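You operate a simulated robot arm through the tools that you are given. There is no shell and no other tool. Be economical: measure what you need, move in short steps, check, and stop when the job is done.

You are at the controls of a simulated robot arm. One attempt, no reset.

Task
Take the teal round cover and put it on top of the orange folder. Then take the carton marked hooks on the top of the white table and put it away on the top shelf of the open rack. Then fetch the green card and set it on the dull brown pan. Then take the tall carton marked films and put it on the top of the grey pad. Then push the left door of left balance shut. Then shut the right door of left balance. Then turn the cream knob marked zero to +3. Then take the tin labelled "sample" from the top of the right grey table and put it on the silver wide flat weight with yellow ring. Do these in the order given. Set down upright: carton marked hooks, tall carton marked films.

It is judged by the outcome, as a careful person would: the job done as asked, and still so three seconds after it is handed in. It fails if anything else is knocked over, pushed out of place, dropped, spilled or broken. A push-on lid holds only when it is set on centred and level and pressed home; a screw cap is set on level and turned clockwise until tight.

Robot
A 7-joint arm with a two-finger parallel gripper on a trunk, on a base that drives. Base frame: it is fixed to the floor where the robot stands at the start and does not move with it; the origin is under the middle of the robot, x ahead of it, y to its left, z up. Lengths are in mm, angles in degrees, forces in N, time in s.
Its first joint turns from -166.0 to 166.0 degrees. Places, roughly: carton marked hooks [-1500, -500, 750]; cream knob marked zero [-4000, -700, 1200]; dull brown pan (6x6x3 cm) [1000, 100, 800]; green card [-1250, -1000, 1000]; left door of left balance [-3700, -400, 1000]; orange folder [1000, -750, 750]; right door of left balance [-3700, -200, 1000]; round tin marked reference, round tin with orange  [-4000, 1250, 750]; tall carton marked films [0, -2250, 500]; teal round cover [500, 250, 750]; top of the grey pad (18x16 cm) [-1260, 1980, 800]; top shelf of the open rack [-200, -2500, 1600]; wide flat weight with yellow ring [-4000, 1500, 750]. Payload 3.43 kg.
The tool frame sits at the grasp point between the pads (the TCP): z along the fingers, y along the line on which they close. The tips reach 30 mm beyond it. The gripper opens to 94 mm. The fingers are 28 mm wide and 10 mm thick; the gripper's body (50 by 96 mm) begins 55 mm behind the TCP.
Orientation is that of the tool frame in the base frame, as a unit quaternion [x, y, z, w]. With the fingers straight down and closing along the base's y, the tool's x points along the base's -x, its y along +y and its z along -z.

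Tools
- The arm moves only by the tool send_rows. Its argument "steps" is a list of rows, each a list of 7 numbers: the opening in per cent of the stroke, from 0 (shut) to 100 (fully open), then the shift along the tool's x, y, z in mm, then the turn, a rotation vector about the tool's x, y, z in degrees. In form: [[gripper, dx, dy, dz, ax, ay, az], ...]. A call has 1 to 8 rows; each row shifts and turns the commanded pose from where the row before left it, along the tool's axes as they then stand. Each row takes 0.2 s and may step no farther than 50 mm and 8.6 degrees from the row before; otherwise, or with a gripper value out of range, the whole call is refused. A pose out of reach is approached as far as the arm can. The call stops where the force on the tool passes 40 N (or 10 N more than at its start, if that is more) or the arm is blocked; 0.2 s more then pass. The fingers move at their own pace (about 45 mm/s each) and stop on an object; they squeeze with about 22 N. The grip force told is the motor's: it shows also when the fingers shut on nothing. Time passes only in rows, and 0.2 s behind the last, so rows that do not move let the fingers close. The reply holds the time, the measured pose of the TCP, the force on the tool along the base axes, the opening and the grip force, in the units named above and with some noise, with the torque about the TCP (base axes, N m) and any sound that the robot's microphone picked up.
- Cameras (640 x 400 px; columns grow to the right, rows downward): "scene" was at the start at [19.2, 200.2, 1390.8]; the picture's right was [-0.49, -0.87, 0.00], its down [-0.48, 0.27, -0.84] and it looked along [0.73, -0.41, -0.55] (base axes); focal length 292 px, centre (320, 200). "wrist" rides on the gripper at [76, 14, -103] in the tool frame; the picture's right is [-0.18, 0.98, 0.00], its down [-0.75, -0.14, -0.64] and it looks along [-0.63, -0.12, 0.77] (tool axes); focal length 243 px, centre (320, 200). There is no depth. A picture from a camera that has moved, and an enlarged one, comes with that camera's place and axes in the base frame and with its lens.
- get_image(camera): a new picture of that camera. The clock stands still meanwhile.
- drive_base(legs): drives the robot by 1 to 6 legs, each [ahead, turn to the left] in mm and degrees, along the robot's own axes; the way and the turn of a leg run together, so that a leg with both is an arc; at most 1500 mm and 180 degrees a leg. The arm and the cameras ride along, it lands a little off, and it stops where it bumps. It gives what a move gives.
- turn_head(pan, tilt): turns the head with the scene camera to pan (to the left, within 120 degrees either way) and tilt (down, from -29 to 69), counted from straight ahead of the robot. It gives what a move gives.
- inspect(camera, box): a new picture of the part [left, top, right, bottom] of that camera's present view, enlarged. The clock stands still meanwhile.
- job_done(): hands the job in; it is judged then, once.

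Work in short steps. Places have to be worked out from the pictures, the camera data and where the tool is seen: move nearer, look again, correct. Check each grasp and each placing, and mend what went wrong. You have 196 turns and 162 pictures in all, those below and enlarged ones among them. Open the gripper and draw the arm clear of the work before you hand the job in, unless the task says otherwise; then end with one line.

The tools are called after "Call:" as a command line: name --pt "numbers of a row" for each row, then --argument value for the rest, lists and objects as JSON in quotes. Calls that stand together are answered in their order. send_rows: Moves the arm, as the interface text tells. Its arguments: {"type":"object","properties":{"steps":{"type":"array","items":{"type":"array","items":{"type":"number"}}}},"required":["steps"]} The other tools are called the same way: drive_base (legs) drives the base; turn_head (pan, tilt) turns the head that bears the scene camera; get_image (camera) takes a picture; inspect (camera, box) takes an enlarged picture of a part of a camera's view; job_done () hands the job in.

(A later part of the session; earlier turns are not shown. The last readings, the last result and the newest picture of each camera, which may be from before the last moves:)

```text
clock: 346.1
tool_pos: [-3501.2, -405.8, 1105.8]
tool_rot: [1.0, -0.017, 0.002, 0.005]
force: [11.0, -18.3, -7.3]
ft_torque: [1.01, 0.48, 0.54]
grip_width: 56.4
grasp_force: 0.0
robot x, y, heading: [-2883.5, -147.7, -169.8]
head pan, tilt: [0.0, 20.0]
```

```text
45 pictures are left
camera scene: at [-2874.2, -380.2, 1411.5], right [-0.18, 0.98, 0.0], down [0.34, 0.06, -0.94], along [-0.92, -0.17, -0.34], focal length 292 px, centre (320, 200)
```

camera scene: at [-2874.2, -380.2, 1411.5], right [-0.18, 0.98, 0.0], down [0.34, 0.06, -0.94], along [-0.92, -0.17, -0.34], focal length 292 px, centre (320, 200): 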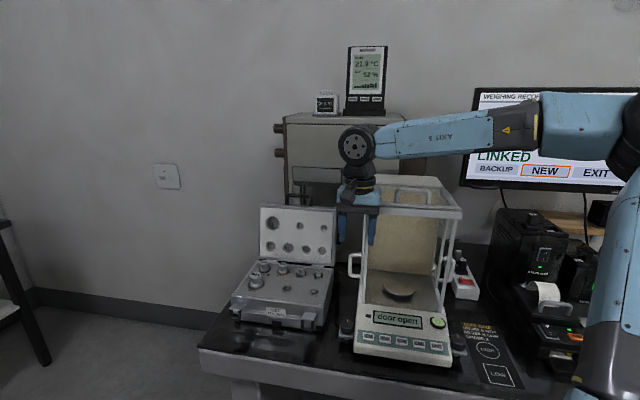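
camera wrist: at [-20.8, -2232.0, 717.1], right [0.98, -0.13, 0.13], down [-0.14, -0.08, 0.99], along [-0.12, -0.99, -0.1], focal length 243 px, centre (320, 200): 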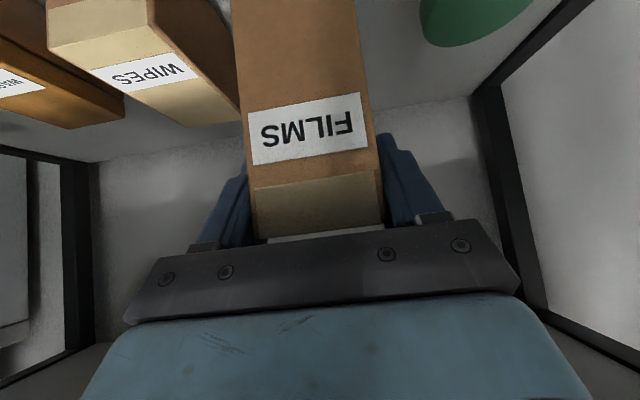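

I overlooked the arm's reach here: the gripper bumped the balance. I ease the tool off sideways (−y), then raise it, and check the balance.

Call:
send_rows --pt "60 0 15 0 0 0 0" --pt "60 0 25 0 0 0 0" --pt "60 0 30 0 0 0 0" --pt "60 20 0 -40 0 0 0" --pt "60 20 0 -40 0 0 0" --pt "60 30 0 -35 0 0 0"

Call:
get_image --camera "scene"

```text
clock: 347.5
tool_pos: [-3436.1, -474.4, 1222.4]
tool_rot: [1.0, -0.019, 0.002, 0.005]
force: [-0.3, 0.3, -0.2]
ft_torque: [0.0, -0.06, -0.02]
grip_width: 56.3
grasp_force: 0.0
robot x, y, heading: [-2880.7, -145.1, -170.0]
head pan, tilt: [0.0, 20.0]
```

```text
44 pictures are left
camera scene: at [-2875.4, -379.2, 1411.7], right [-0.18, 0.98, 0.0], down [0.34, 0.06, -0.94], along [-0.92, -0.16, -0.34], focal length 292 px, centre (320, 200)
```

scene: 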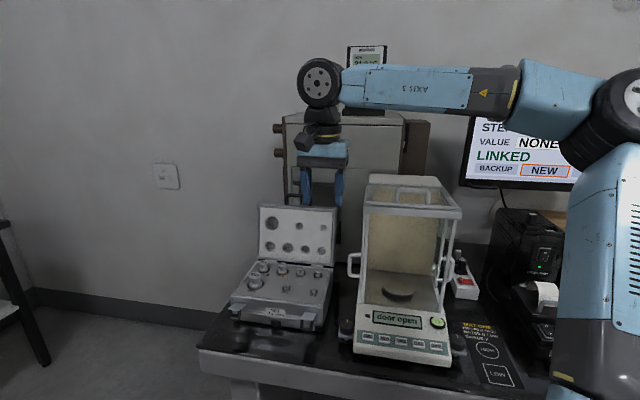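

The balance seems undisturbed (parallel to the table edge). Zoom to see its doors.

Call:
inspect --camera "scene" --box '[320, 160, 500, 370]'

```text
1.90 times, centred on (410, 265) of scene
camera zoom: at [-2875.4, -379.2, 1411.7], right [-0.18, 0.98, 0.0], down [0.34, 0.06, -0.94], along [-0.92, -0.16, -0.34], focal length 556 px, centre (149, 76)
```

zoom: 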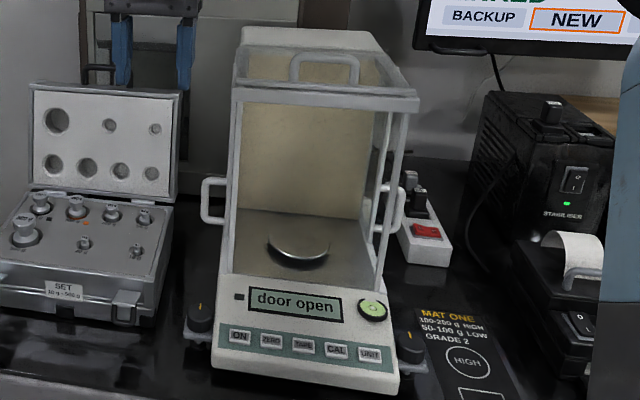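

I need a closer look at the side doors; take the wrist view here, from the left above.

Call:
get_image --camera "wrist"

```text
42 pictures are left
camera wrist: at [-3361.9, -491.3, 1325.0], right [-0.22, -0.98, 0.01], down [-0.75, 0.18, 0.64], along [-0.62, 0.14, -0.77], focal length 243 px, centre (320, 200)
```

wrist: 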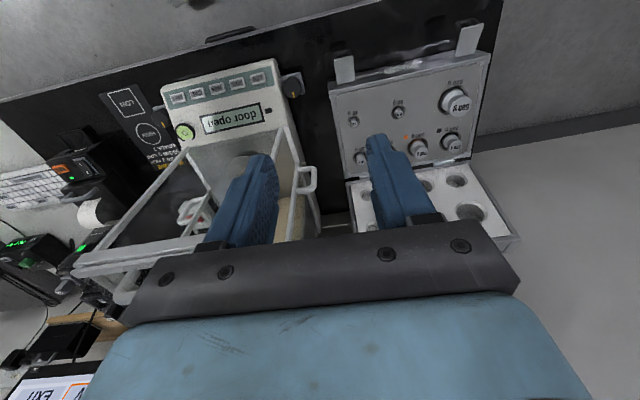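

Call:
inspect --camera "wrist" --box '[80, 50, 360, 290]'

```text
1.67 times, centred on (220, 170) of wrist
camera zoom: at [-3361.9, -491.3, 1325.0], right [-0.22, -0.98, 0.01], down [-0.75, 0.18, 0.64], along [-0.62, 0.14, -0.77], focal length 404 px, centre (487, 250)
```

zoom: 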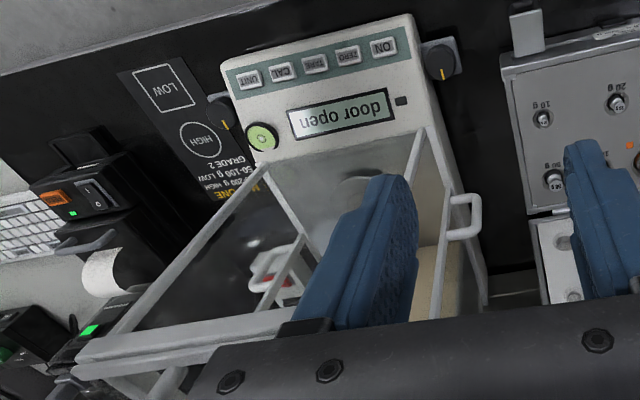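

The doors slide fore-aft; the left door's front stile with its outside handle sits ~70 mm behind the front post, so shutting means drawing it toward the front (+x). I close the fingers and tilt the tool 40° so its tip points down and inward, to hook behind the handle.

Call:
send_rows --pt "0 0 20 0 8 0 0" --pt "0 0 0 0 8 0 0" --pt "0 0 0 0 8 0 0" --pt "0 0 0 0 8 0 0" --pt "0 0 0 0 8 0 0"

Call:
get_image --camera "wrist"

Call:
inspect --camera "scene" --box '[240, 60, 500, 370]'

```text
clock: 348.7
tool_pos: [-3428.7, -471.8, 1216.3]
tool_rot: [0.941, -0.017, 0.008, -0.338]
force: [-0.3, -0.3, -0.3]
ft_torque: [-0.01, -0.05, -0.02]
grip_width: 0.0
grasp_force: 21.3
out of reach, approached as far as the arm can: row 5
robot x, y, heading: [-2885.2, -143.0, -169.9]
head pan, tilt: [0.0, 20.0]
```

```text
40 pictures are left
camera wrist: at [-3357.0, -550.2, 1286.1], right [-0.21, -0.75, -0.63], down [-0.77, -0.27, 0.58], along [-0.61, 0.6, -0.52], focal length 243 px, centre (320, 200)
```

wrist: 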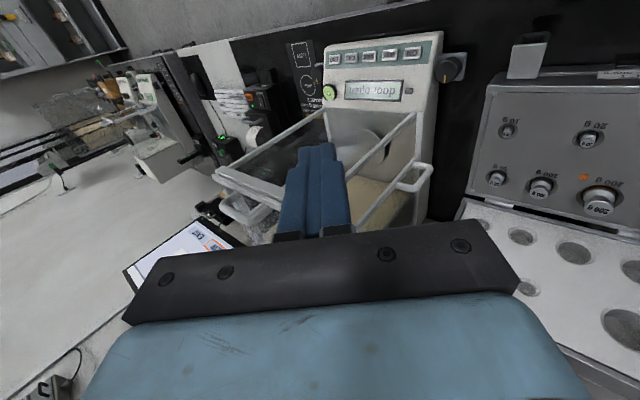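

```text
1.29 times, centred on (370, 215) of scene
camera zoom: at [-2875.2, -379.4, 1411.7], right [-0.18, 0.98, 0.0], down [0.34, 0.06, -0.94], along [-0.92, -0.16, -0.34], focal length 376 px, centre (256, 181)
```

zoom: 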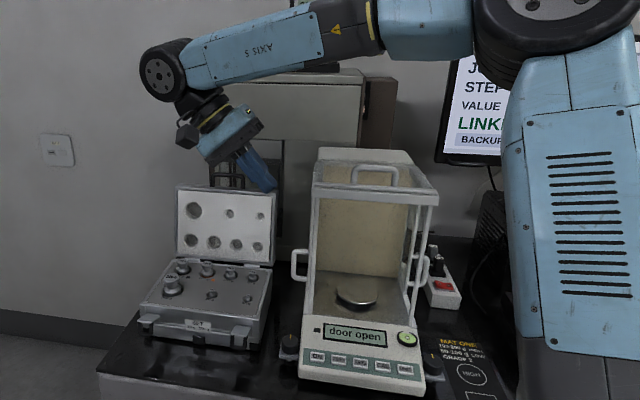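

Call:
inspect --camera "wrist" --box '[200, 30, 480, 240]'

```text
1.90 times, centred on (340, 135) of wrist
camera zoom: at [-3357.0, -550.2, 1286.1], right [-0.21, -0.75, -0.63], down [-0.77, -0.27, 0.58], along [-0.61, 0.6, -0.52], focal length 462 px, centre (282, 324)
```

zoom: 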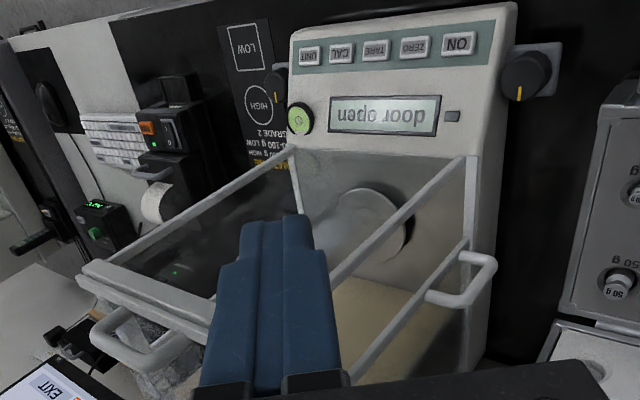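

Triangulated: front post at x≈-3545, left handle bar ≈ (-3627,-421, 890–960), case lid well behind. I bring the tilted, closed fingers above and behind the handle.

Call:
send_rows --pt "0 -37.7 13 18.7 0 0 0" --pt "0 -37.7 13 18.7 0 0 0" --pt "0 -37.7 13 18.7 0 0 0" --pt "0 -37.7 13 18.7 0 0 0" --pt "0 -37.7 13 18.7 0 0 0" --pt "0 -37.7 13 18.7 0 0 0"

Call:
get_image --camera "wrist"

Call:
inspect --camera "scene" --box '[280, 130, 460, 310]'

```text
clock: 350.1
tool_pos: [-3641.6, -431.5, 1073.6]
tool_rot: [0.942, -0.016, 0.007, -0.336]
force: [0.1, -0.5, 0.6]
ft_torque: [-0.01, 0.01, 0.03]
grip_width: 0.0
grasp_force: 21.7
out of reach, approached as far as the arm can: row 2, 3, 4, 5, 6
robot x, y, heading: [-2881.8, -144.4, -169.8]
head pan, tilt: [0.0, 20.0]
```

```text
37 pictures are left
camera wrist: at [-3570.1, -509.3, 1144.3], right [-0.21, -0.75, -0.62], down [-0.76, -0.27, 0.58], along [-0.61, 0.6, -0.52], focal length 243 px, centre (320, 200)
```

wrist: 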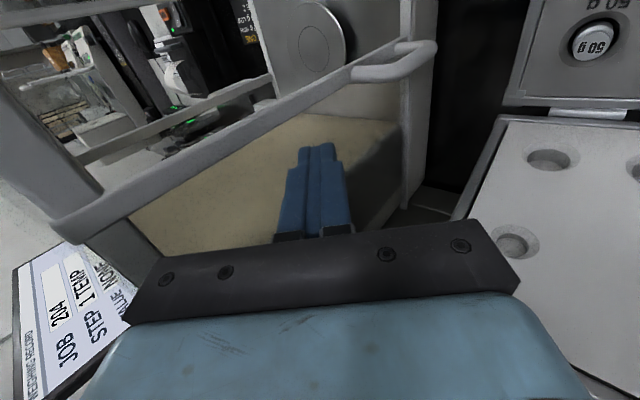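

```text
2.22 times, centred on (370, 220) of scene
camera zoom: at [-2874.3, -379.2, 1411.7], right [-0.18, 0.98, 0.0], down [0.34, 0.06, -0.94], along [-0.93, -0.16, -0.34], focal length 648 px, centre (209, 156)
```

zoom: 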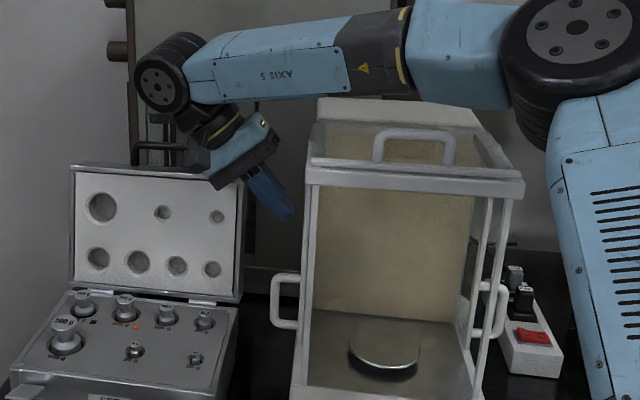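

The tip is just behind the handle (handle ≈ (-3614,-418), z 885–1000). Descend vertically in steps.

Call:
send_rows --pt "0 0 16 19.3 0 0 0" --pt "0 0 16 19.3 0 0 0" --pt "0 0 16 19.3 0 0 0"

Call:
get_image --camera "wrist"

```text
clock: 351.1
tool_pos: [-3645.3, -437.2, 1036.3]
tool_rot: [0.944, -0.028, -0.018, -0.329]
force: [0.9, -0.2, -0.1]
ft_torque: [0.02, 0.02, -0.02]
grip_width: 0.0
grasp_force: 22.4
robot x, y, heading: [-2886.6, -143.5, -169.7]
head pan, tilt: [0.0, 20.0]
stopped in row 3: the arm was blocked; the commanded pose is now the measured one
```

```text
35 pictures are left
camera wrist: at [-3570.4, -514.4, 1104.3], right [-0.25, -0.76, -0.6], down [-0.73, -0.26, 0.63], along [-0.63, 0.59, -0.49], focal length 243 px, centre (320, 200)
```

wrist: 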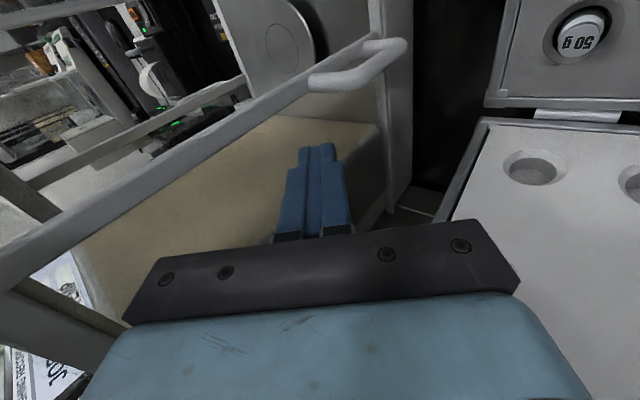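

Joint limit again; I reduce the tilt to ~25° and go on down.

Call:
send_rows --pt "0 0 0 0 -7 0 0" --pt "0 0 -10 0 -7 0 0" --pt "0 0 10 22 0 0 0" --pt "0 0 10 22 0 0 0"

Call:
get_image --camera "wrist"

```text
clock: 352.3
tool_pos: [-3658.3, -434.0, 1031.9]
tool_rot: [0.978, -0.037, -0.045, -0.199]
force: [0.6, -0.2, 0.2]
ft_torque: [0.03, 0.01, 0.01]
grip_width: 0.1
grasp_force: 22.4
robot x, y, heading: [-2889.2, -148.5, -170.0]
head pan, tilt: [0.0, 20.0]
stopped in row 4: the arm was blocked; the commanded pose is now the measured one
```

```text
34 pictures are left
camera wrist: at [-3577.7, -489.3, 1111.2], right [-0.27, -0.89, -0.36], down [-0.69, -0.08, 0.72], along [-0.67, 0.45, -0.59], focal length 243 px, centre (320, 200)
```

wrist: 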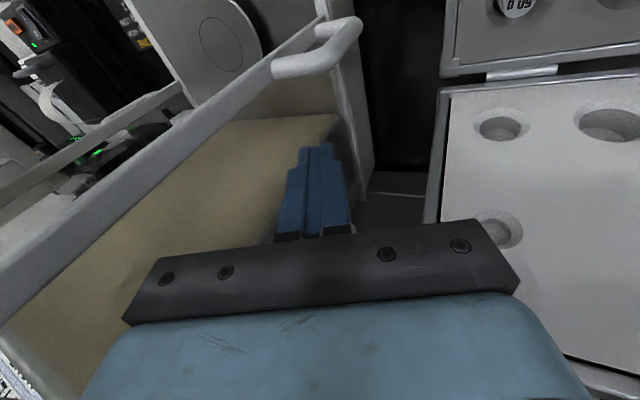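

The forearm itself crosses over the balance from the right — that is what blocks. I lift out and reposition the base to the left so the arm comes straight in.

Call:
send_rows --pt "0 0 -15 -37 0 0 0" --pt "0 0 -15 -37 0 0 0" --pt "0 0 -15 -37 0 0 0" --pt "0 0 -15 -37 0 0 0" --pt "0 35 0 -30 0 0 0" --pt "0 40 0 -20 0 0 0"

Call:
get_image --camera "scene"

```text
clock: 353.7
tool_pos: [-3565.2, -460.9, 1220.0]
tool_rot: [0.978, -0.035, -0.042, -0.202]
force: [-0.6, 0.3, 1.0]
ft_torque: [0.01, -0.01, -0.01]
grip_width: 0.1
grasp_force: 21.7
robot x, y, heading: [-2890.2, -144.1, -169.9]
head pan, tilt: [0.0, 20.0]
```

```text
33 pictures are left
camera scene: at [-2879.2, -379.7, 1411.7], right [-0.18, 0.98, 0.0], down [0.34, 0.06, -0.94], along [-0.92, -0.16, -0.34], focal length 292 px, centre (320, 200)
```

scene: 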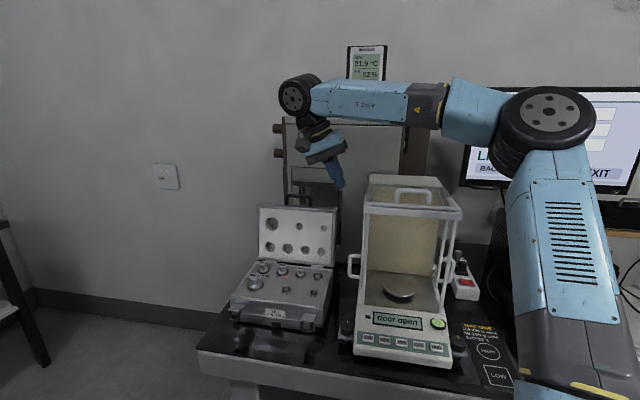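

Balance still in place. Now back off, shift the base to y≈-620 and face the wall again.

Call:
drive_base --legs '[[-350, 0], [0, 42], [640, 0]]'

Call:
drive_base --legs '[[0, -27]]'

Call:
drive_base --legs '[[0, -25]]'

Call:
get_image --camera "scene"

```text
clock: 361.4
tool_pos: [-3202.6, -1287.8, 1221.1]
tool_rot: [0.922, 0.329, -0.113, -0.172]
force: [0.9, -0.3, 0.1]
ft_torque: [0.06, 0.02, 0.0]
grip_width: 0.0
grasp_force: 22.1
robot x, y, heading: [-2949.2, -570.6, -126.9]
head pan, tilt: [0.0, 20.0]
```

```text
clock: 363.3
tool_pos: [-3502.3, -1092.5, 1222.2]
tool_rot: [0.973, 0.103, -0.069, -0.194]
force: [-0.1, 0.0, 0.0]
ft_torque: [0.02, -0.02, 0.0]
grip_width: 0.1
grasp_force: 21.7
robot x, y, heading: [-2935.6, -608.9, -154.0]
head pan, tilt: [0.0, 20.0]
```

```text
clock: 365.2
tool_pos: [-3659.5, -799.2, 1219.5]
tool_rot: [0.972, -0.116, -0.025, -0.205]
force: [0.4, -0.7, -0.1]
ft_torque: [0.02, 0.02, -0.02]
grip_width: 0.0
grasp_force: 22.1
robot x, y, heading: [-2934.6, -639.0, -179.2]
head pan, tilt: [0.0, 20.0]
```

```text
32 pictures are left
camera scene: at [-2968.8, -873.2, 1411.7], right [-0.01, 1.0, 0.0], down [0.34, 0.0, -0.94], along [-0.94, -0.01, -0.34], focal length 292 px, centre (320, 200)
```

scene: 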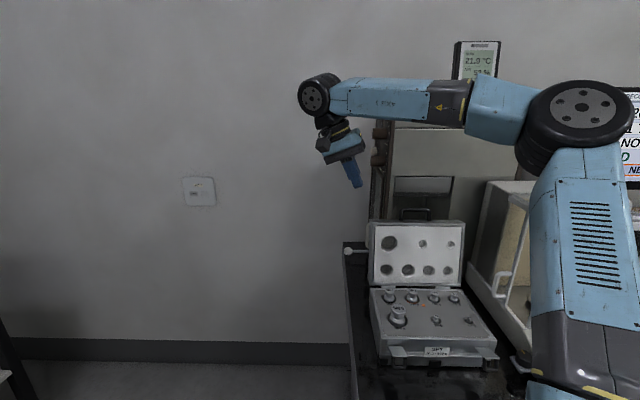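

Arm now comes in from the left. Straighten the yaw, then move sideways at height toward the handle.

Call:
send_rows --pt "0 0 0 0 0 -2.65 -6.25" --pt "0 0 0 0 0 -2.65 -6.25" --pt "0 2 -44 18.7 0 0 0" --pt "0 2 -44 18.7 0 0 0" --pt "0 2 -44 18.7 0 0 0" --pt "0 2 -44 18.7 0 0 0" --pt "0 2 -44 18.7 0 0 0" --pt "0 2 -44 18.7 0 0 0"

Call:
send_rows --pt "0 2 -44 18.7 0 0 0" --pt "0 0 15.6 36.8 0 0 0" --pt "0 0 15.6 36.8 0 0 0" --pt "0 0 15.6 36.8 0 0 0" --pt "0 0 5.9 13.8 0 0 0"

Call:
get_image --camera "wrist"

Call:
get_image --camera "scene"

```text
clock: 367.0
tool_pos: [-3652.7, -513.2, 1229.4]
tool_rot: [0.976, 0.001, -0.048, -0.212]
force: [0.1, -1.5, 1.0]
ft_torque: [0.06, -0.02, 0.01]
grip_width: 0.1
grasp_force: 21.8
robot x, y, heading: [-2935.5, -638.9, -179.5]
head pan, tilt: [0.0, 20.0]
```

```text
clock: 368.2
tool_pos: [-3661.6, -460.7, 1096.1]
tool_rot: [0.976, 0.0, -0.048, -0.211]
force: [-0.1, 0.1, -0.1]
ft_torque: [0.01, 0.03, -0.02]
grip_width: 0.2
grasp_force: 22.0
robot x, y, heading: [-2937.7, -639.2, -179.5]
head pan, tilt: [0.0, 20.0]
```

```text
31 pictures are left
camera wrist: at [-3578.5, -514.7, 1176.3], right [-0.2, -0.9, -0.39], down [-0.69, -0.15, 0.71], along [-0.7, 0.41, -0.59], focal length 243 px, centre (320, 200)
```

wrist: 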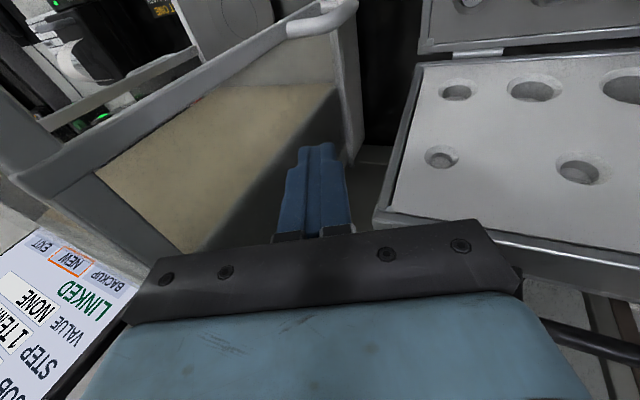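

```text
30 pictures are left
camera scene: at [-2968.0, -873.1, 1411.7], right [-0.01, 1.0, 0.0], down [0.34, 0.0, -0.94], along [-0.94, -0.01, -0.34], focal length 292 px, centre (320, 200)
```

scene: 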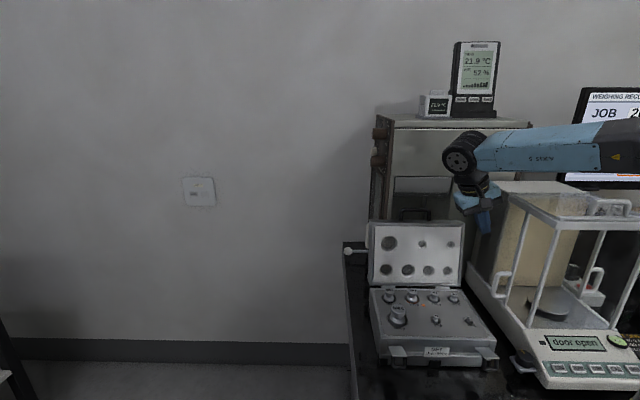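

Path clear. Descend with the tip moving in beside the glass, behind the handle.

Call:
send_rows --pt "0 6 5.3 40.7 0 0 0" --pt "0 6 5.3 40.7 0 0 0" --pt "0 6 5.3 38 0 0 0"

Call:
get_image --camera "wrist"

```text
clock: 369.0
tool_pos: [-3656.3, -426.3, 979.7]
tool_rot: [0.976, 0.0, -0.048, -0.212]
force: [0.7, -0.2, 0.3]
ft_torque: [0.03, 0.03, -0.01]
grip_width: 0.0
grasp_force: 21.9
robot x, y, heading: [-2935.0, -640.2, -179.3]
head pan, tilt: [0.0, 20.0]
```

```text
29 pictures are left
camera wrist: at [-3572.6, -479.1, 1059.9], right [-0.2, -0.9, -0.39], down [-0.69, -0.15, 0.71], along [-0.7, 0.41, -0.59], focal length 243 px, centre (320, 200)
```

wrist: 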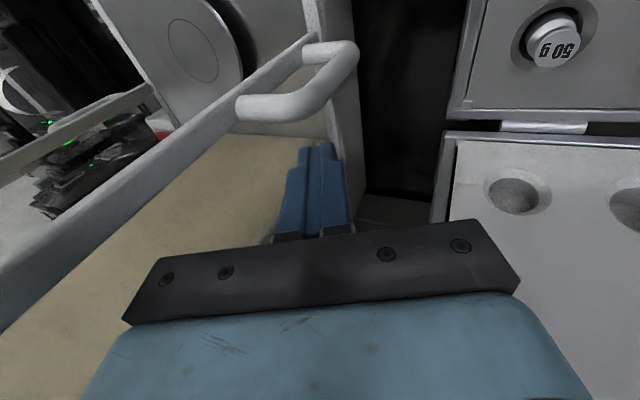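

The tip stands right behind the handle bar. Draw the door forward (+x) in small steps, watching force.

Call:
send_rows --pt "0 15 0 -1.4 0 0 0" --pt "0 12 0 -1.1 0 0 0" --pt "0 12 0 -1.1 0 0 0" --pt "0 12 0 -1.1 0 0 0" --pt "0 12 0 -1.1 0 0 0"

Call:
send_rows --pt "0 12 0 -1.1 0 0 0" --pt "0 12 0 -1.1 0 0 0" --pt "0 8 0 -0.7 0 0 0" --pt "0 8 0 -0.7 0 0 0" --pt "0 6 0 -0.5 0 0 0" --pt "0 6 0 -0.5 0 0 0" --pt "0 6 0 -0.5 0 0 0"

Call:
get_image --camera "wrist"

```text
clock: 370.2
tool_pos: [-3593.3, -427.6, 977.5]
tool_rot: [0.976, 0.0, -0.048, -0.212]
force: [1.0, 0.4, 0.8]
ft_torque: [0.02, 0.0, -0.02]
grip_width: 0.2
grasp_force: 22.0
robot x, y, heading: [-2933.9, -642.8, -179.4]
head pan, tilt: [0.0, 20.0]
```

```text
clock: 371.4
tool_pos: [-3554.2, -428.6, 979.2]
tool_rot: [0.976, -0.001, -0.053, -0.211]
force: [-17.3, 0.2, 0.8]
ft_torque: [-0.16, 0.11, 0.11]
grip_width: 0.0
grasp_force: 21.4
robot x, y, heading: [-2940.3, -639.6, -179.4]
head pan, tilt: [0.0, 20.0]
stopped in row 5: the force on the tool passed its limit at 48 N (the readings are from after the stop); the commanded pose is now the measured one
```

```text
28 pictures are left
camera wrist: at [-3468.7, -481.3, 1058.2], right [-0.2, -0.9, -0.39], down [-0.68, -0.15, 0.72], along [-0.7, 0.41, -0.58], focal length 243 px, centre (320, 200)
```

wrist: 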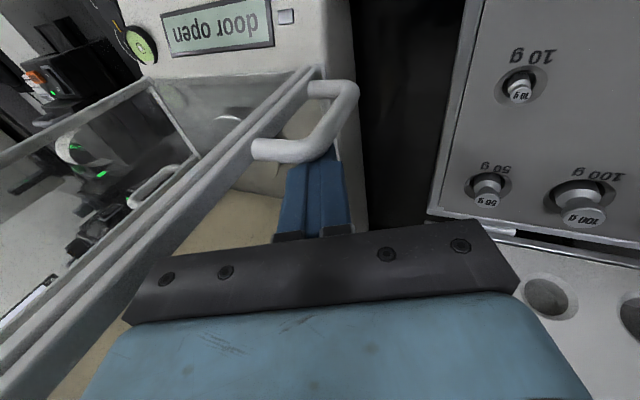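

Left door is shut (stopped against the front post). Back the tip off the handle, rise and retract.

Call:
send_rows --pt "0 -15 0 1.4 0 0 0" --pt "0 0 -16.4 -36 0 0 0" --pt "0 0 -16.4 -36 0 0 0" --pt "0 0 -16.4 -36 0 0 0" --pt "0 0 -16.4 -36 0 0 0" --pt "0 0 -16.4 -36 0 0 0" --pt "0 0 -16.4 -36 0 0 0" --pt "0 40 0 -10 -8 0 0"

Call:
get_image --camera "scene"

```text
clock: 373.2
tool_pos: [-3503.6, -430.6, 1220.0]
tool_rot: [0.988, 0.003, -0.051, -0.143]
force: [-1.5, -0.4, 0.6]
ft_torque: [0.07, 0.02, 0.01]
grip_width: 0.0
grasp_force: 22.6
robot x, y, heading: [-2941.6, -640.4, -179.4]
head pan, tilt: [0.0, 20.0]
```

```text
27 pictures are left
camera scene: at [-2968.7, -873.4, 1411.7], right [-0.01, 1.0, 0.0], down [0.34, 0.0, -0.94], along [-0.94, -0.01, -0.34], focal length 292 px, centre (320, 200)
```

scene: 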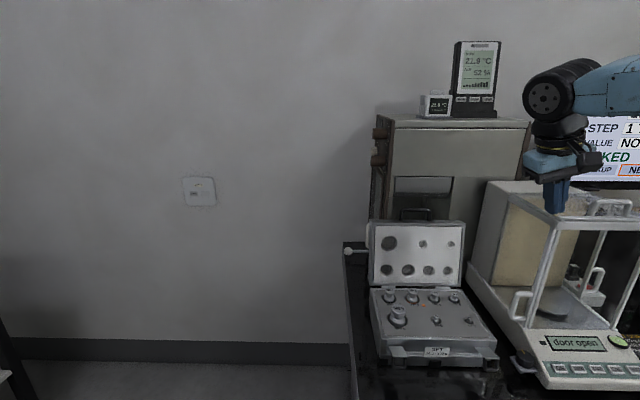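

Left door closed. Move the base around to y≈+50 for the right door.

Call:
drive_base --legs '[[-60, 0], [0, 30]]'

Call:
drive_base --legs '[[0, 30], [-830, 0]]'

Call:
drive_base --legs '[[0, -30]]'

Call:
drive_base --legs '[[0, -30]]'

```text
clock: 375.8
tool_pos: [-3471.6, -733.5, 1220.1]
tool_rot: [0.955, 0.255, -0.086, -0.125]
force: [0.4, -0.7, 0.4]
ft_torque: [0.02, 0.02, 0.01]
grip_width: 0.2
grasp_force: 22.5
robot x, y, heading: [-2888.0, -612.4, -149.3]
head pan, tilt: [0.0, 20.0]
```

```text
clock: 382.0
tool_pos: [-2906.6, -262.0, 1219.6]
tool_rot: [0.857, 0.493, -0.116, -0.099]
force: [0.1, -0.8, 0.5]
ft_torque: [0.0, 0.0, -0.01]
grip_width: 0.0
grasp_force: 22.1
robot x, y, heading: [-2466.4, 128.1, -119.8]
head pan, tilt: [0.0, 20.0]
```

```text
clock: 384.1
tool_pos: [-3046.4, 12.1, 1219.9]
tool_rot: [0.955, 0.254, -0.087, -0.125]
force: [0.0, -0.2, 1.2]
ft_torque: [0.0, 0.01, 0.0]
grip_width: 0.4
grasp_force: 21.9
robot x, y, heading: [-2450.9, 105.5, -149.6]
head pan, tilt: [0.0, 20.0]
```

```text
clock: 386.1
tool_pos: [-3012.4, 327.7, 1221.4]
tool_rot: [0.989, -0.006, -0.05, -0.142]
force: [0.1, 0.4, 0.2]
ft_torque: [0.01, 0.04, 0.01]
grip_width: 0.1
grasp_force: 22.2
robot x, y, heading: [-2455.2, 74.0, -180.0]
head pan, tilt: [0.0, 20.0]
```

Level the tool, swing it left to y≈-120, and turn it −90° so the fingers close along x (camera to the right side).

Call:
send_rows --pt "50 0 35 0 -8.2 0 0" --pt "50 0 45 0 -8.2 0 0" --pt "50 0 45 0 0 5.8 0" --pt "50 0 48 0 0 0 -8.2" --pt "50 0 0 0 0 0 -8.2" --pt "50 0 0 0 0 0 -8.2" --pt "50 0 0 0 0 0 -8.2" --pt "50 0 0 0 0 0 -8.2"

Call:
send_rows --pt "70 0 0 0 0 0 -8.2" --pt "70 0 0 0 0 0 -8.2" --pt "70 0 0 0 0 0 -8.2" --pt "70 0 0 0 0 0 -8.2" --pt "70 0 0 0 0 0 -8.2" --pt "70 0 0 0 0 0 -8"

Call:
drive_base --legs '[[400, 0]]'

Call:
get_image --camera "scene"

```text
clock: 387.9
tool_pos: [-3013.0, 153.8, 1205.1]
tool_rot: [0.936, 0.352, 0.0, -0.001]
force: [0.9, -1.4, -0.4]
ft_torque: [0.03, 0.05, -0.02]
grip_width: 46.9
grasp_force: 0.1
robot x, y, heading: [-2452.7, 72.5, -179.6]
head pan, tilt: [0.0, 20.0]
```

```text
clock: 389.3
tool_pos: [-2925.0, 30.9, 1152.6]
tool_rot: [0.706, 0.708, 0.0, 0.0]
force: [0.1, 1.1, 0.4]
ft_torque: [-0.02, 0.04, 0.0]
grip_width: 65.6
grasp_force: 0.0
out of reach, approached as far as the arm can: row 2, 3, 4, 5, 6
robot x, y, heading: [-2450.7, 78.8, -179.9]
head pan, tilt: [0.0, 20.0]
```

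```text
clock: 391.8
tool_pos: [-3327.4, 31.4, 1152.0]
tool_rot: [0.708, 0.706, 0.0, 0.0]
force: [0.1, 0.9, 0.5]
ft_torque: [-0.01, -0.02, 0.01]
grip_width: 66.1
grasp_force: 0.0
robot x, y, heading: [-2853.2, 74.1, 180.0]
head pan, tilt: [0.0, 20.0]
```

```text
26 pictures are left
camera scene: at [-2887.5, -159.3, 1411.7], right [0.0, 1.0, 0.0], down [0.34, 0.0, -0.94], along [-0.94, 0.0, -0.34], focal length 292 px, centre (320, 200)
```

scene: 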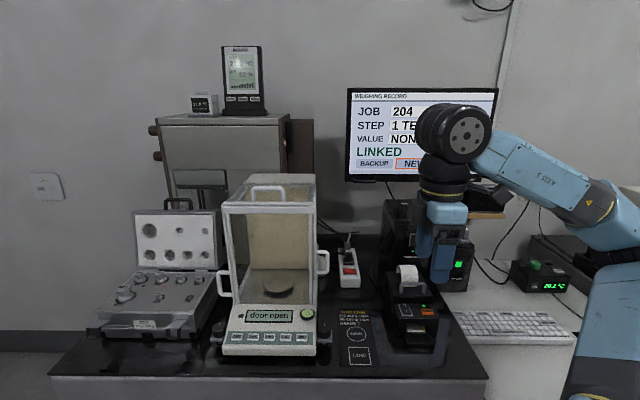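

Call:
inspect --camera "scene" --box '[210, 170, 430, 350]'

```text
2.22 times, centred on (320, 260) of scene
camera zoom: at [-2887.5, -159.3, 1411.7], right [0.0, 1.0, 0.0], down [0.34, 0.0, -0.94], along [-0.94, 0.0, -0.34], focal length 648 px, centre (320, 67)
```

zoom: 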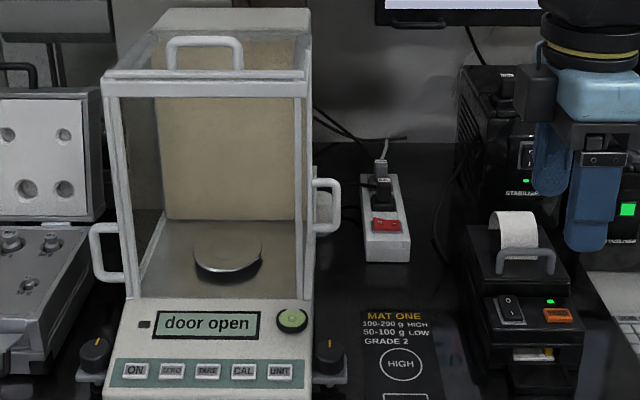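

Right handle bar ≈ y -139, z 897–975, x≈-3650; free space to its right. Move above it, with 12° tilt, gripper open.

Call:
send_rows --pt "70 -17 -40.4 0 0 0 0" --pt "70 -17 -40.4 0 0 0 0" --pt "70 -17 -40.4 0 0 0 0" --pt "70 -17 -40.4 0 0 0 0" --pt "70 -17 -40.4 0 0 0 0" --pt "70 -17 -40.4 0 0 0 0" --pt "70 -17 -40.4 0 0 -6 0" --pt "70 -17 -40.4 0 0 -6 0"

Call:
get_image --camera "wrist"

```text
clock: 393.6
tool_pos: [-3479.4, -193.6, 1128.6]
tool_rot: [0.708, 0.699, -0.074, 0.073]
force: [11.0, 5.5, -4.3]
ft_torque: [-0.11, 0.1, -0.27]
grip_width: 59.2
grasp_force: 0.2
out of reach, approached as far as the arm can: row 1, 2, 3, 4, 5, 6, 7, 8
robot x, y, heading: [-2852.9, 74.1, 179.8]
head pan, tilt: [0.0, 20.0]
```

```text
24 pictures are left
camera wrist: at [-3464.3, -96.8, 1212.9], right [0.98, -0.19, 0.04], down [-0.15, -0.6, 0.78], along [-0.13, -0.77, -0.62], focal length 243 px, centre (320, 200)
```

wrist: 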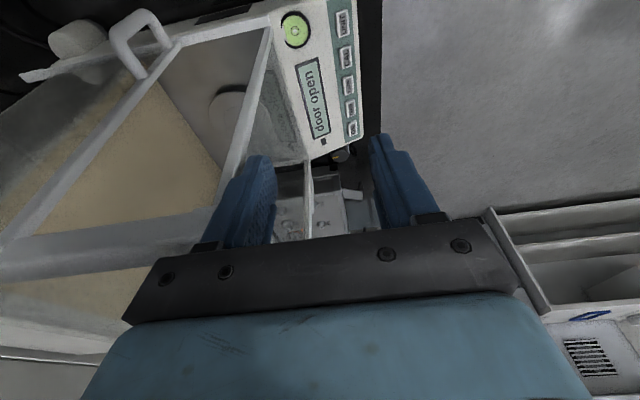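

The wrist hit its roll limit and drifted against the balance front. I back straight away (+x, +y, up), then return to the normal wrist roll.

Call:
send_rows --pt "59 0 20 0 0 0 0" --pt "59 10 30 -10 0 0 0" --pt "50 20 35 -15 0 0 0" --pt "50 30 30 -15 0 0 0"

Call:
inspect --camera "scene" --box '[120, 140, 440, 360]'

```text
clock: 394.6
tool_pos: [-3364.8, -129.1, 1155.3]
tool_rot: [0.704, 0.702, -0.074, 0.074]
force: [-0.8, 0.3, -0.1]
ft_torque: [0.01, -0.05, 0.03]
grip_width: 47.0
grasp_force: 0.1
robot x, y, heading: [-2852.6, 72.1, 179.9]
head pan, tilt: [0.0, 20.0]
```

```text
1.82 times, centred on (280, 250) of scene
camera zoom: at [-2888.2, -159.6, 1411.7], right [0.0, 1.0, 0.0], down [0.34, 0.0, -0.94], along [-0.94, 0.0, -0.34], focal length 531 px, centre (393, 109)
```

zoom: 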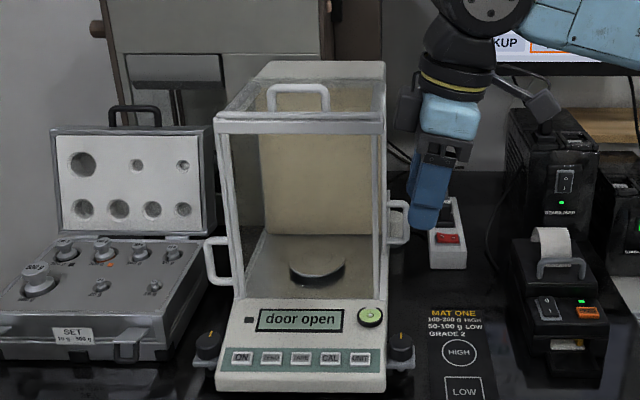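

Balance unmoved. I level and roll the wrist back +90°, close the fingers, then tilt the other way (tip toward −y).

Call:
send_rows --pt "0 0 0 0 0 6 0" --pt "0 0 0 0 0 6 0" --pt "0 0 0 0 0 0 8.4" --pt "0 0 0 0 0 0 8.4" --pt "0 0 0 0 0 0 8.4" --pt "0 0 0 0 0 0 8.4" --pt "0 0 0 0 0 0 8.4" --pt "0 0 0 0 0 0 8.4"

Call:
send_rows --pt "0 0 0 0 0 0 8.4" --pt "0 0 0 0 0 0 8.4" --pt "0 0 0 0 0 0 8.4" --pt "0 0 0 0 0 0 8.4" --pt "0 0 0 -30 0 0 6" --pt "0 0 -20 -30 -8 0 0" --pt "0 0 -20 0 -8 0 0" --pt "0 0 -20 0 -8 0 0"

```text
clock: 396.4
tool_pos: [-3364.4, -127.1, 1153.6]
tool_rot: [0.942, 0.336, 0.0, 0.001]
force: [-0.4, 0.4, -0.5]
ft_torque: [-0.01, 0.01, 0.0]
grip_width: 0.2
grasp_force: 22.1
robot x, y, heading: [-2854.9, 72.6, 180.1]
head pan, tilt: [0.0, 20.0]
```

```text
clock: 398.2
tool_pos: [-3363.0, -65.8, 1205.1]
tool_rot: [0.978, -0.001, -0.001, 0.209]
force: [0.4, -1.1, 0.1]
ft_torque: [0.05, 0.03, -0.01]
grip_width: 0.0
grasp_force: 21.9
robot x, y, heading: [-2850.7, 73.0, 179.8]
head pan, tilt: [0.0, 20.0]
```

Now move back to x≈-3685 at this height (right of the balance), checking tracking.

Call:
send_rows --pt "0 -46 0 0 0 0 0" --pt "0 -46 0 0 0 0 0" --pt "0 -46 0 0 0 0 0" --pt "0 -46 0 0 0 0 0" --pt "0 -46 0 0 0 0 0" --pt "0 -46 0 0 0 0 0" --pt "0 -46 0 0 0 0 0"

Call:
get_image --camera "wrist"

```text
clock: 399.8
tool_pos: [-3685.0, -66.1, 1205.7]
tool_rot: [0.978, -0.003, 0.0, 0.209]
force: [0.3, -0.2, 0.7]
ft_torque: [-0.03, 0.04, -0.03]
grip_width: 0.1
grasp_force: 21.8
robot x, y, heading: [-2854.0, 74.3, 179.8]
head pan, tilt: [0.0, 20.0]
```

```text
22 pictures are left
camera wrist: at [-3610.3, -36.4, 1304.7], right [-0.19, -0.9, 0.4], down [-0.75, 0.39, 0.53], along [-0.63, -0.2, -0.75], focal length 243 px, centre (320, 200)
```

wrist: 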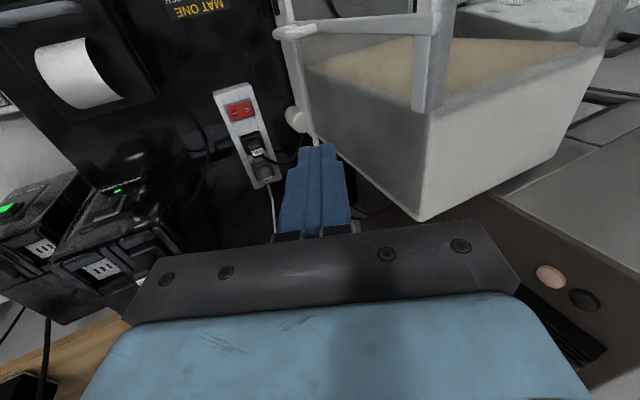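

Tracking is exact. Descend inward: first 3 steps, then look.

Call:
send_rows --pt "0 0 -6.8 40.3 0 0 0" --pt "0 0 -6.8 40.3 0 0 0" --pt "0 0 -6.8 40.3 0 0 0" --pt "0 0 -6.8 40.3 0 0 0"

Call:
get_image --camera "wrist"

```text
clock: 400.8
tool_pos: [-3685.9, -106.7, 1047.3]
tool_rot: [0.978, -0.002, -0.001, 0.208]
force: [0.6, 0.0, 1.3]
ft_torque: [-0.03, 0.03, 0.0]
grip_width: 0.0
grasp_force: 22.0
robot x, y, heading: [-2853.2, 71.5, 179.9]
head pan, tilt: [0.0, 20.0]
```

```text
21 pictures are left
camera wrist: at [-3610.8, -77.6, 1146.0], right [-0.19, -0.9, 0.4], down [-0.75, 0.39, 0.53], along [-0.63, -0.2, -0.75], focal length 243 px, centre (320, 200)
```

wrist: 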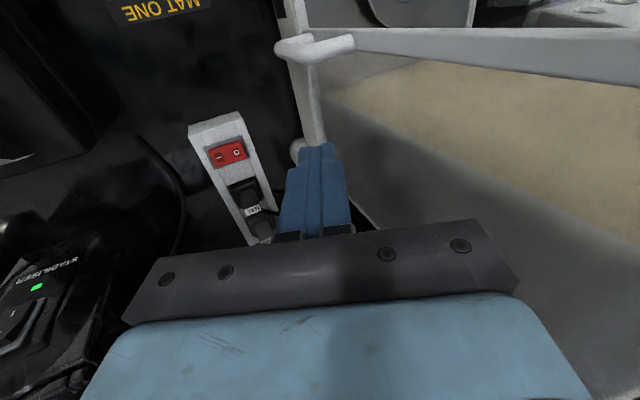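

Good. Continue down two steps, then draw forward.

Call:
send_rows --pt "0 0 -6.8 40.3 0 0 0" --pt "0 0 -6.8 38 0 0 0"

Call:
send_rows --pt "0 15 0 0 0 0 0" --pt "0 12 0 0 0 0 0" --pt "0 12 0 0 0 0 0" --pt "0 12 0 0 0 0 0" --pt "0 12 0 0 0 0 0"

Call:
get_image --camera "wrist"

```text
clock: 401.4
tool_pos: [-3686.1, -124.9, 969.0]
tool_rot: [0.978, -0.003, -0.001, 0.207]
force: [0.5, 0.0, 0.3]
ft_torque: [-0.01, 0.03, -0.01]
grip_width: 0.0
grasp_force: 21.9
robot x, y, heading: [-2855.5, 72.5, 180.0]
head pan, tilt: [0.0, 20.0]
```

```text
clock: 402.6
tool_pos: [-3623.5, -125.2, 970.5]
tool_rot: [0.978, -0.002, 0.0, 0.208]
force: [-0.6, -0.6, 0.3]
ft_torque: [0.02, 0.01, 0.01]
grip_width: 0.0
grasp_force: 22.0
robot x, y, heading: [-2857.8, 71.7, 179.9]
head pan, tilt: [0.0, 20.0]
```

```text
20 pictures are left
camera wrist: at [-3547.9, -96.9, 1069.7], right [-0.19, -0.9, 0.4], down [-0.75, 0.39, 0.53], along [-0.63, -0.2, -0.75], focal length 243 px, centre (320, 200)
```

wrist: 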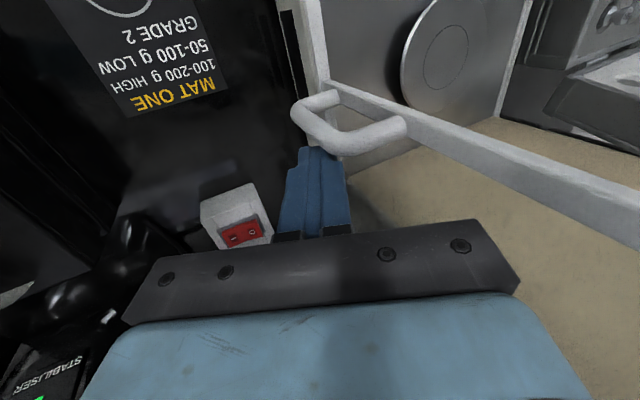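

The finger is behind the handle; continue drawing forward until it stops.

Call:
send_rows --pt "0 12 0 0 0 0 0" --pt "0 12 0 0 0 0 0" --pt "0 12 0 0 0 0 0" --pt "0 10 0 0 0 0 0" --pt "0 8 0 0 0 0 0" --pt "0 6 0 0 0 0 0" --pt "0 6 0 0 0 0 0" --pt "0 6 0 0 0 0 0"

Call:
get_image --camera "wrist"

```text
clock: 404.4
tool_pos: [-3551.7, -126.0, 971.1]
tool_rot: [0.978, -0.002, -0.001, 0.209]
force: [-4.6, 0.3, 0.6]
ft_torque: [-0.04, 0.1, -0.11]
grip_width: 0.0
grasp_force: 21.6
robot x, y, heading: [-2854.5, 73.2, 180.4]
head pan, tilt: [0.0, 20.0]
```

```text
19 pictures are left
camera wrist: at [-3476.1, -96.6, 1069.6], right [-0.19, -0.9, 0.4], down [-0.75, 0.39, 0.53], along [-0.63, -0.2, -0.75], focal length 243 px, centre (320, 200)
```

wrist: 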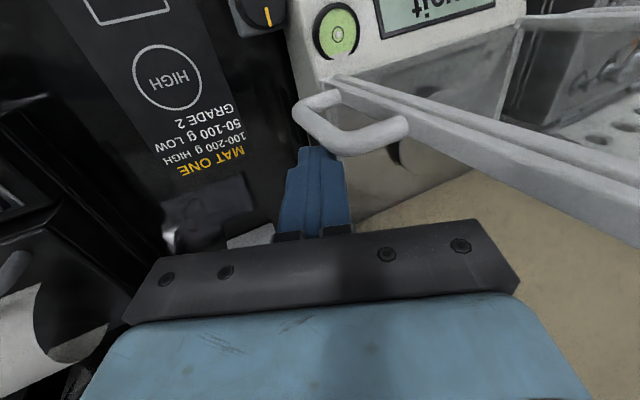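

The display changed from "door open" — push a few mm more to seat it firmly.

Call:
send_rows --pt "0 4 0 0 0 0 0" --pt "0 4 0 0 0 0 0" --pt "0 4 0 0 0 0 0"

Call:
send_rows --pt "0 -15 0 0 0 0 0" --pt "0 0 16.4 -36 0 0 0" --pt "0 0 16.4 -36 0 0 0" --pt "0 0 16.4 -36 0 0 0" --pt "0 0 16.4 -36 0 0 0" --pt "0 0 16.4 -36 0 0 0" --pt "0 0 16.4 -36 0 0 0" --pt "0 30 0 -30 8 0 0"

Call:
drive_base --legs '[[-250, 0]]'

Call:
turn_head --pan 20 --tilt 12

Call:
get_image --camera "scene"

```text
clock: 405.0
tool_pos: [-3551.2, -124.7, 972.8]
tool_rot: [0.978, -0.005, -0.005, 0.209]
force: [-12.3, 4.9, 0.1]
ft_torque: [0.03, 0.37, -0.07]
grip_width: 0.0
grasp_force: 22.7
robot x, y, heading: [-2855.8, 72.5, 180.3]
head pan, tilt: [0.0, 20.0]
stopped in row 2: the force on the tool passed its limit at 46 N (the readings are from after the stop); the commanded pose is now the measured one
```

```text
clock: 406.8
tool_pos: [-3531.0, -113.4, 1237.4]
tool_rot: [0.99, -0.005, -0.003, 0.14]
force: [-1.1, 0.3, -1.4]
ft_torque: [-0.03, -0.03, 0.04]
grip_width: 0.0
grasp_force: 21.8
robot x, y, heading: [-2853.9, 72.5, 180.0]
head pan, tilt: [0.0, 20.0]
```

```text
clock: 408.6
tool_pos: [-3278.3, -116.2, 1237.5]
tool_rot: [0.99, -0.004, -0.003, 0.14]
force: [-0.6, 0.2, 1.1]
ft_torque: [-0.01, 0.01, -0.01]
grip_width: 0.0
grasp_force: 22.5
robot x, y, heading: [-2601.9, 73.8, -179.8]
head pan, tilt: [0.0, 20.0]
```

```text
clock: 409.5
tool_pos: [-3277.5, -116.0, 1237.9]
tool_rot: [0.99, -0.005, -0.005, 0.14]
force: [-0.2, -0.4, 0.2]
ft_torque: [-0.01, 0.0, -0.01]
grip_width: 0.0
grasp_force: 22.2
robot x, y, heading: [-2601.5, 76.8, -180.2]
head pan, tilt: [20.0, 12.0]
```

```text
18 pictures are left
camera scene: at [-2629.3, -191.3, 1424.7], right [-0.34, 0.94, 0.0], down [0.2, 0.07, -0.98], along [-0.92, -0.33, -0.21], focal length 292 px, centre (320, 200)
```

scene: 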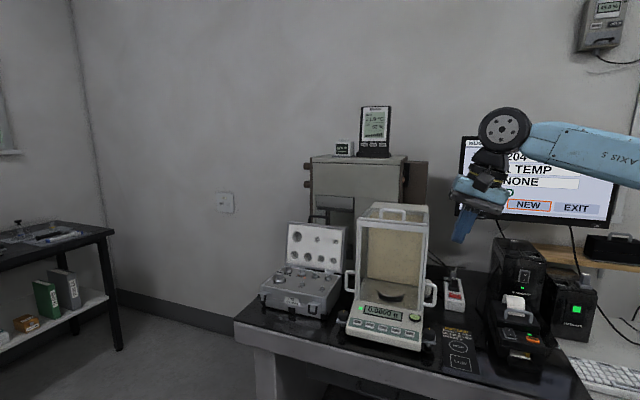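

Balance reads 0.0000 g: both doors shut. Now the zero knob — zoom on the brown-sided instrument.

Call:
inspect --camera "scene" --box '[290, 95, 440, 225]'

```text
3.08 times, centred on (365, 160) of scene
camera zoom: at [-2629.3, -191.3, 1424.7], right [-0.34, 0.94, 0.0], down [0.2, 0.07, -0.98], along [-0.92, -0.33, -0.21], focal length 898 px, centre (182, 323)
```

zoom: 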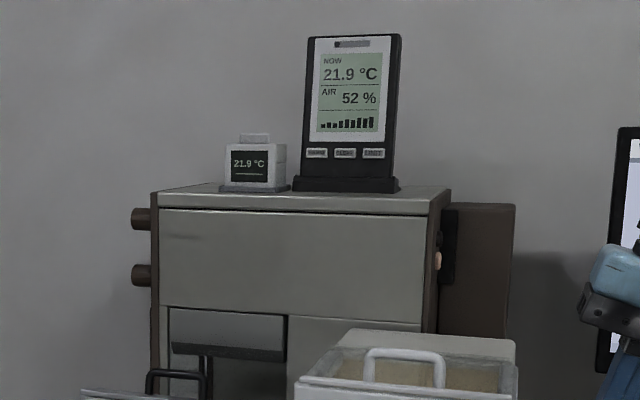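

The listed place (-4000,-700,1200) matches the knobs on the instrument's left face. I go round to the left side to look.

Call:
drive_base --legs '[[0, 40]]'

Call:
drive_base --legs '[[0, 40], [1350, 0]]'

Call:
drive_base --legs '[[0, -40]]'

Call:
drive_base --legs '[[0, -40], [600, 0]]'

Call:
turn_head --pan -25 --tilt 8

Call:
get_image --camera "scene"

```text
clock: 411.9
tool_pos: [-3004.3, -502.1, 1238.0]
tool_rot: [0.933, 0.33, 0.044, 0.134]
force: [-0.2, -0.3, -0.6]
ft_torque: [0.01, -0.01, 0.01]
grip_width: 0.0
grasp_force: 22.4
robot x, y, heading: [-2633.7, 113.0, -140.6]
head pan, tilt: [20.0, 12.0]
```

```text
clock: 420.8
tool_pos: [-2767.2, -1900.9, 1238.9]
tool_rot: [0.763, 0.631, 0.087, 0.111]
force: [-0.2, 0.0, 0.4]
ft_torque: [-0.01, -0.01, 0.0]
grip_width: 0.0
grasp_force: 22.1
robot x, y, heading: [-2879.9, -1197.3, -100.3]
head pan, tilt: [20.0, 12.0]
```

```text
clock: 423.2
tool_pos: [-3247.1, -1810.9, 1237.7]
tool_rot: [0.931, 0.335, 0.044, 0.134]
force: [0.6, 0.5, 0.4]
ft_torque: [0.01, -0.02, 0.0]
grip_width: 0.1
grasp_force: 21.7
robot x, y, heading: [-2848.1, -1233.6, -140.0]
head pan, tilt: [20.0, 12.0]
```

```text
clock: 428.8
tool_pos: [-4125.7, -1410.1, 1239.0]
tool_rot: [0.99, -0.008, -0.005, 0.141]
force: [-0.4, 0.7, 0.2]
ft_torque: [-0.05, -0.02, 0.05]
grip_width: 0.1
grasp_force: 21.8
robot x, y, heading: [-3447.2, -1254.5, 180.0]
head pan, tilt: [20.0, 12.0]
```

```text
clock: 429.9
tool_pos: [-4124.7, -1411.6, 1239.3]
tool_rot: [0.99, -0.008, -0.005, 0.141]
force: [-1.0, 0.2, -1.3]
ft_torque: [0.01, -0.04, 0.03]
grip_width: 0.0
grasp_force: 22.4
robot x, y, heading: [-3446.3, -1257.6, 180.1]
head pan, tilt: [-25.0, 8.0]
```

```text
16 pictures are left
camera scene: at [-3472.8, -1451.8, 1431.2], right [0.42, 0.91, 0.0], down [0.13, -0.06, -0.99], along [-0.9, 0.42, -0.14], focal length 292 px, centre (320, 200)
```

scene: 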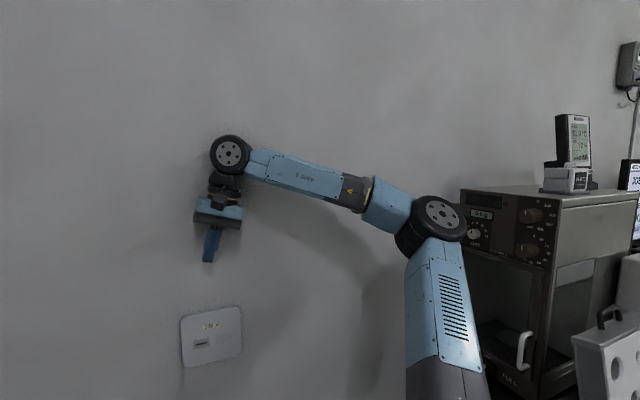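

Call:
inspect --camera "scene" --box '[450, 170, 570, 280]'

```text
3.64 times, centred on (510, 225) of scene
camera zoom: at [-3472.8, -1451.8, 1431.2], right [0.42, 0.91, 0.0], down [0.13, -0.06, -0.99], along [-0.9, 0.42, -0.14], focal length 1061 px, centre (-371, 109)
```

zoom: 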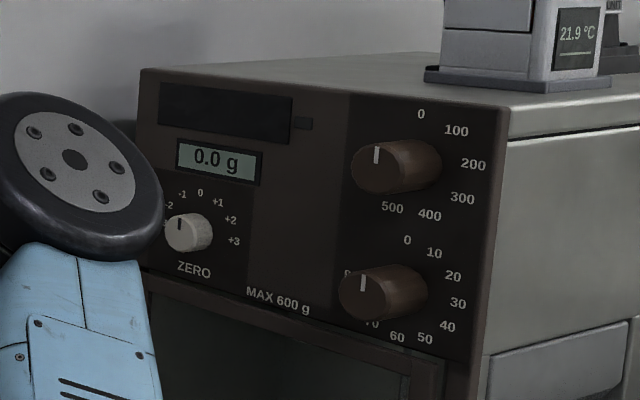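

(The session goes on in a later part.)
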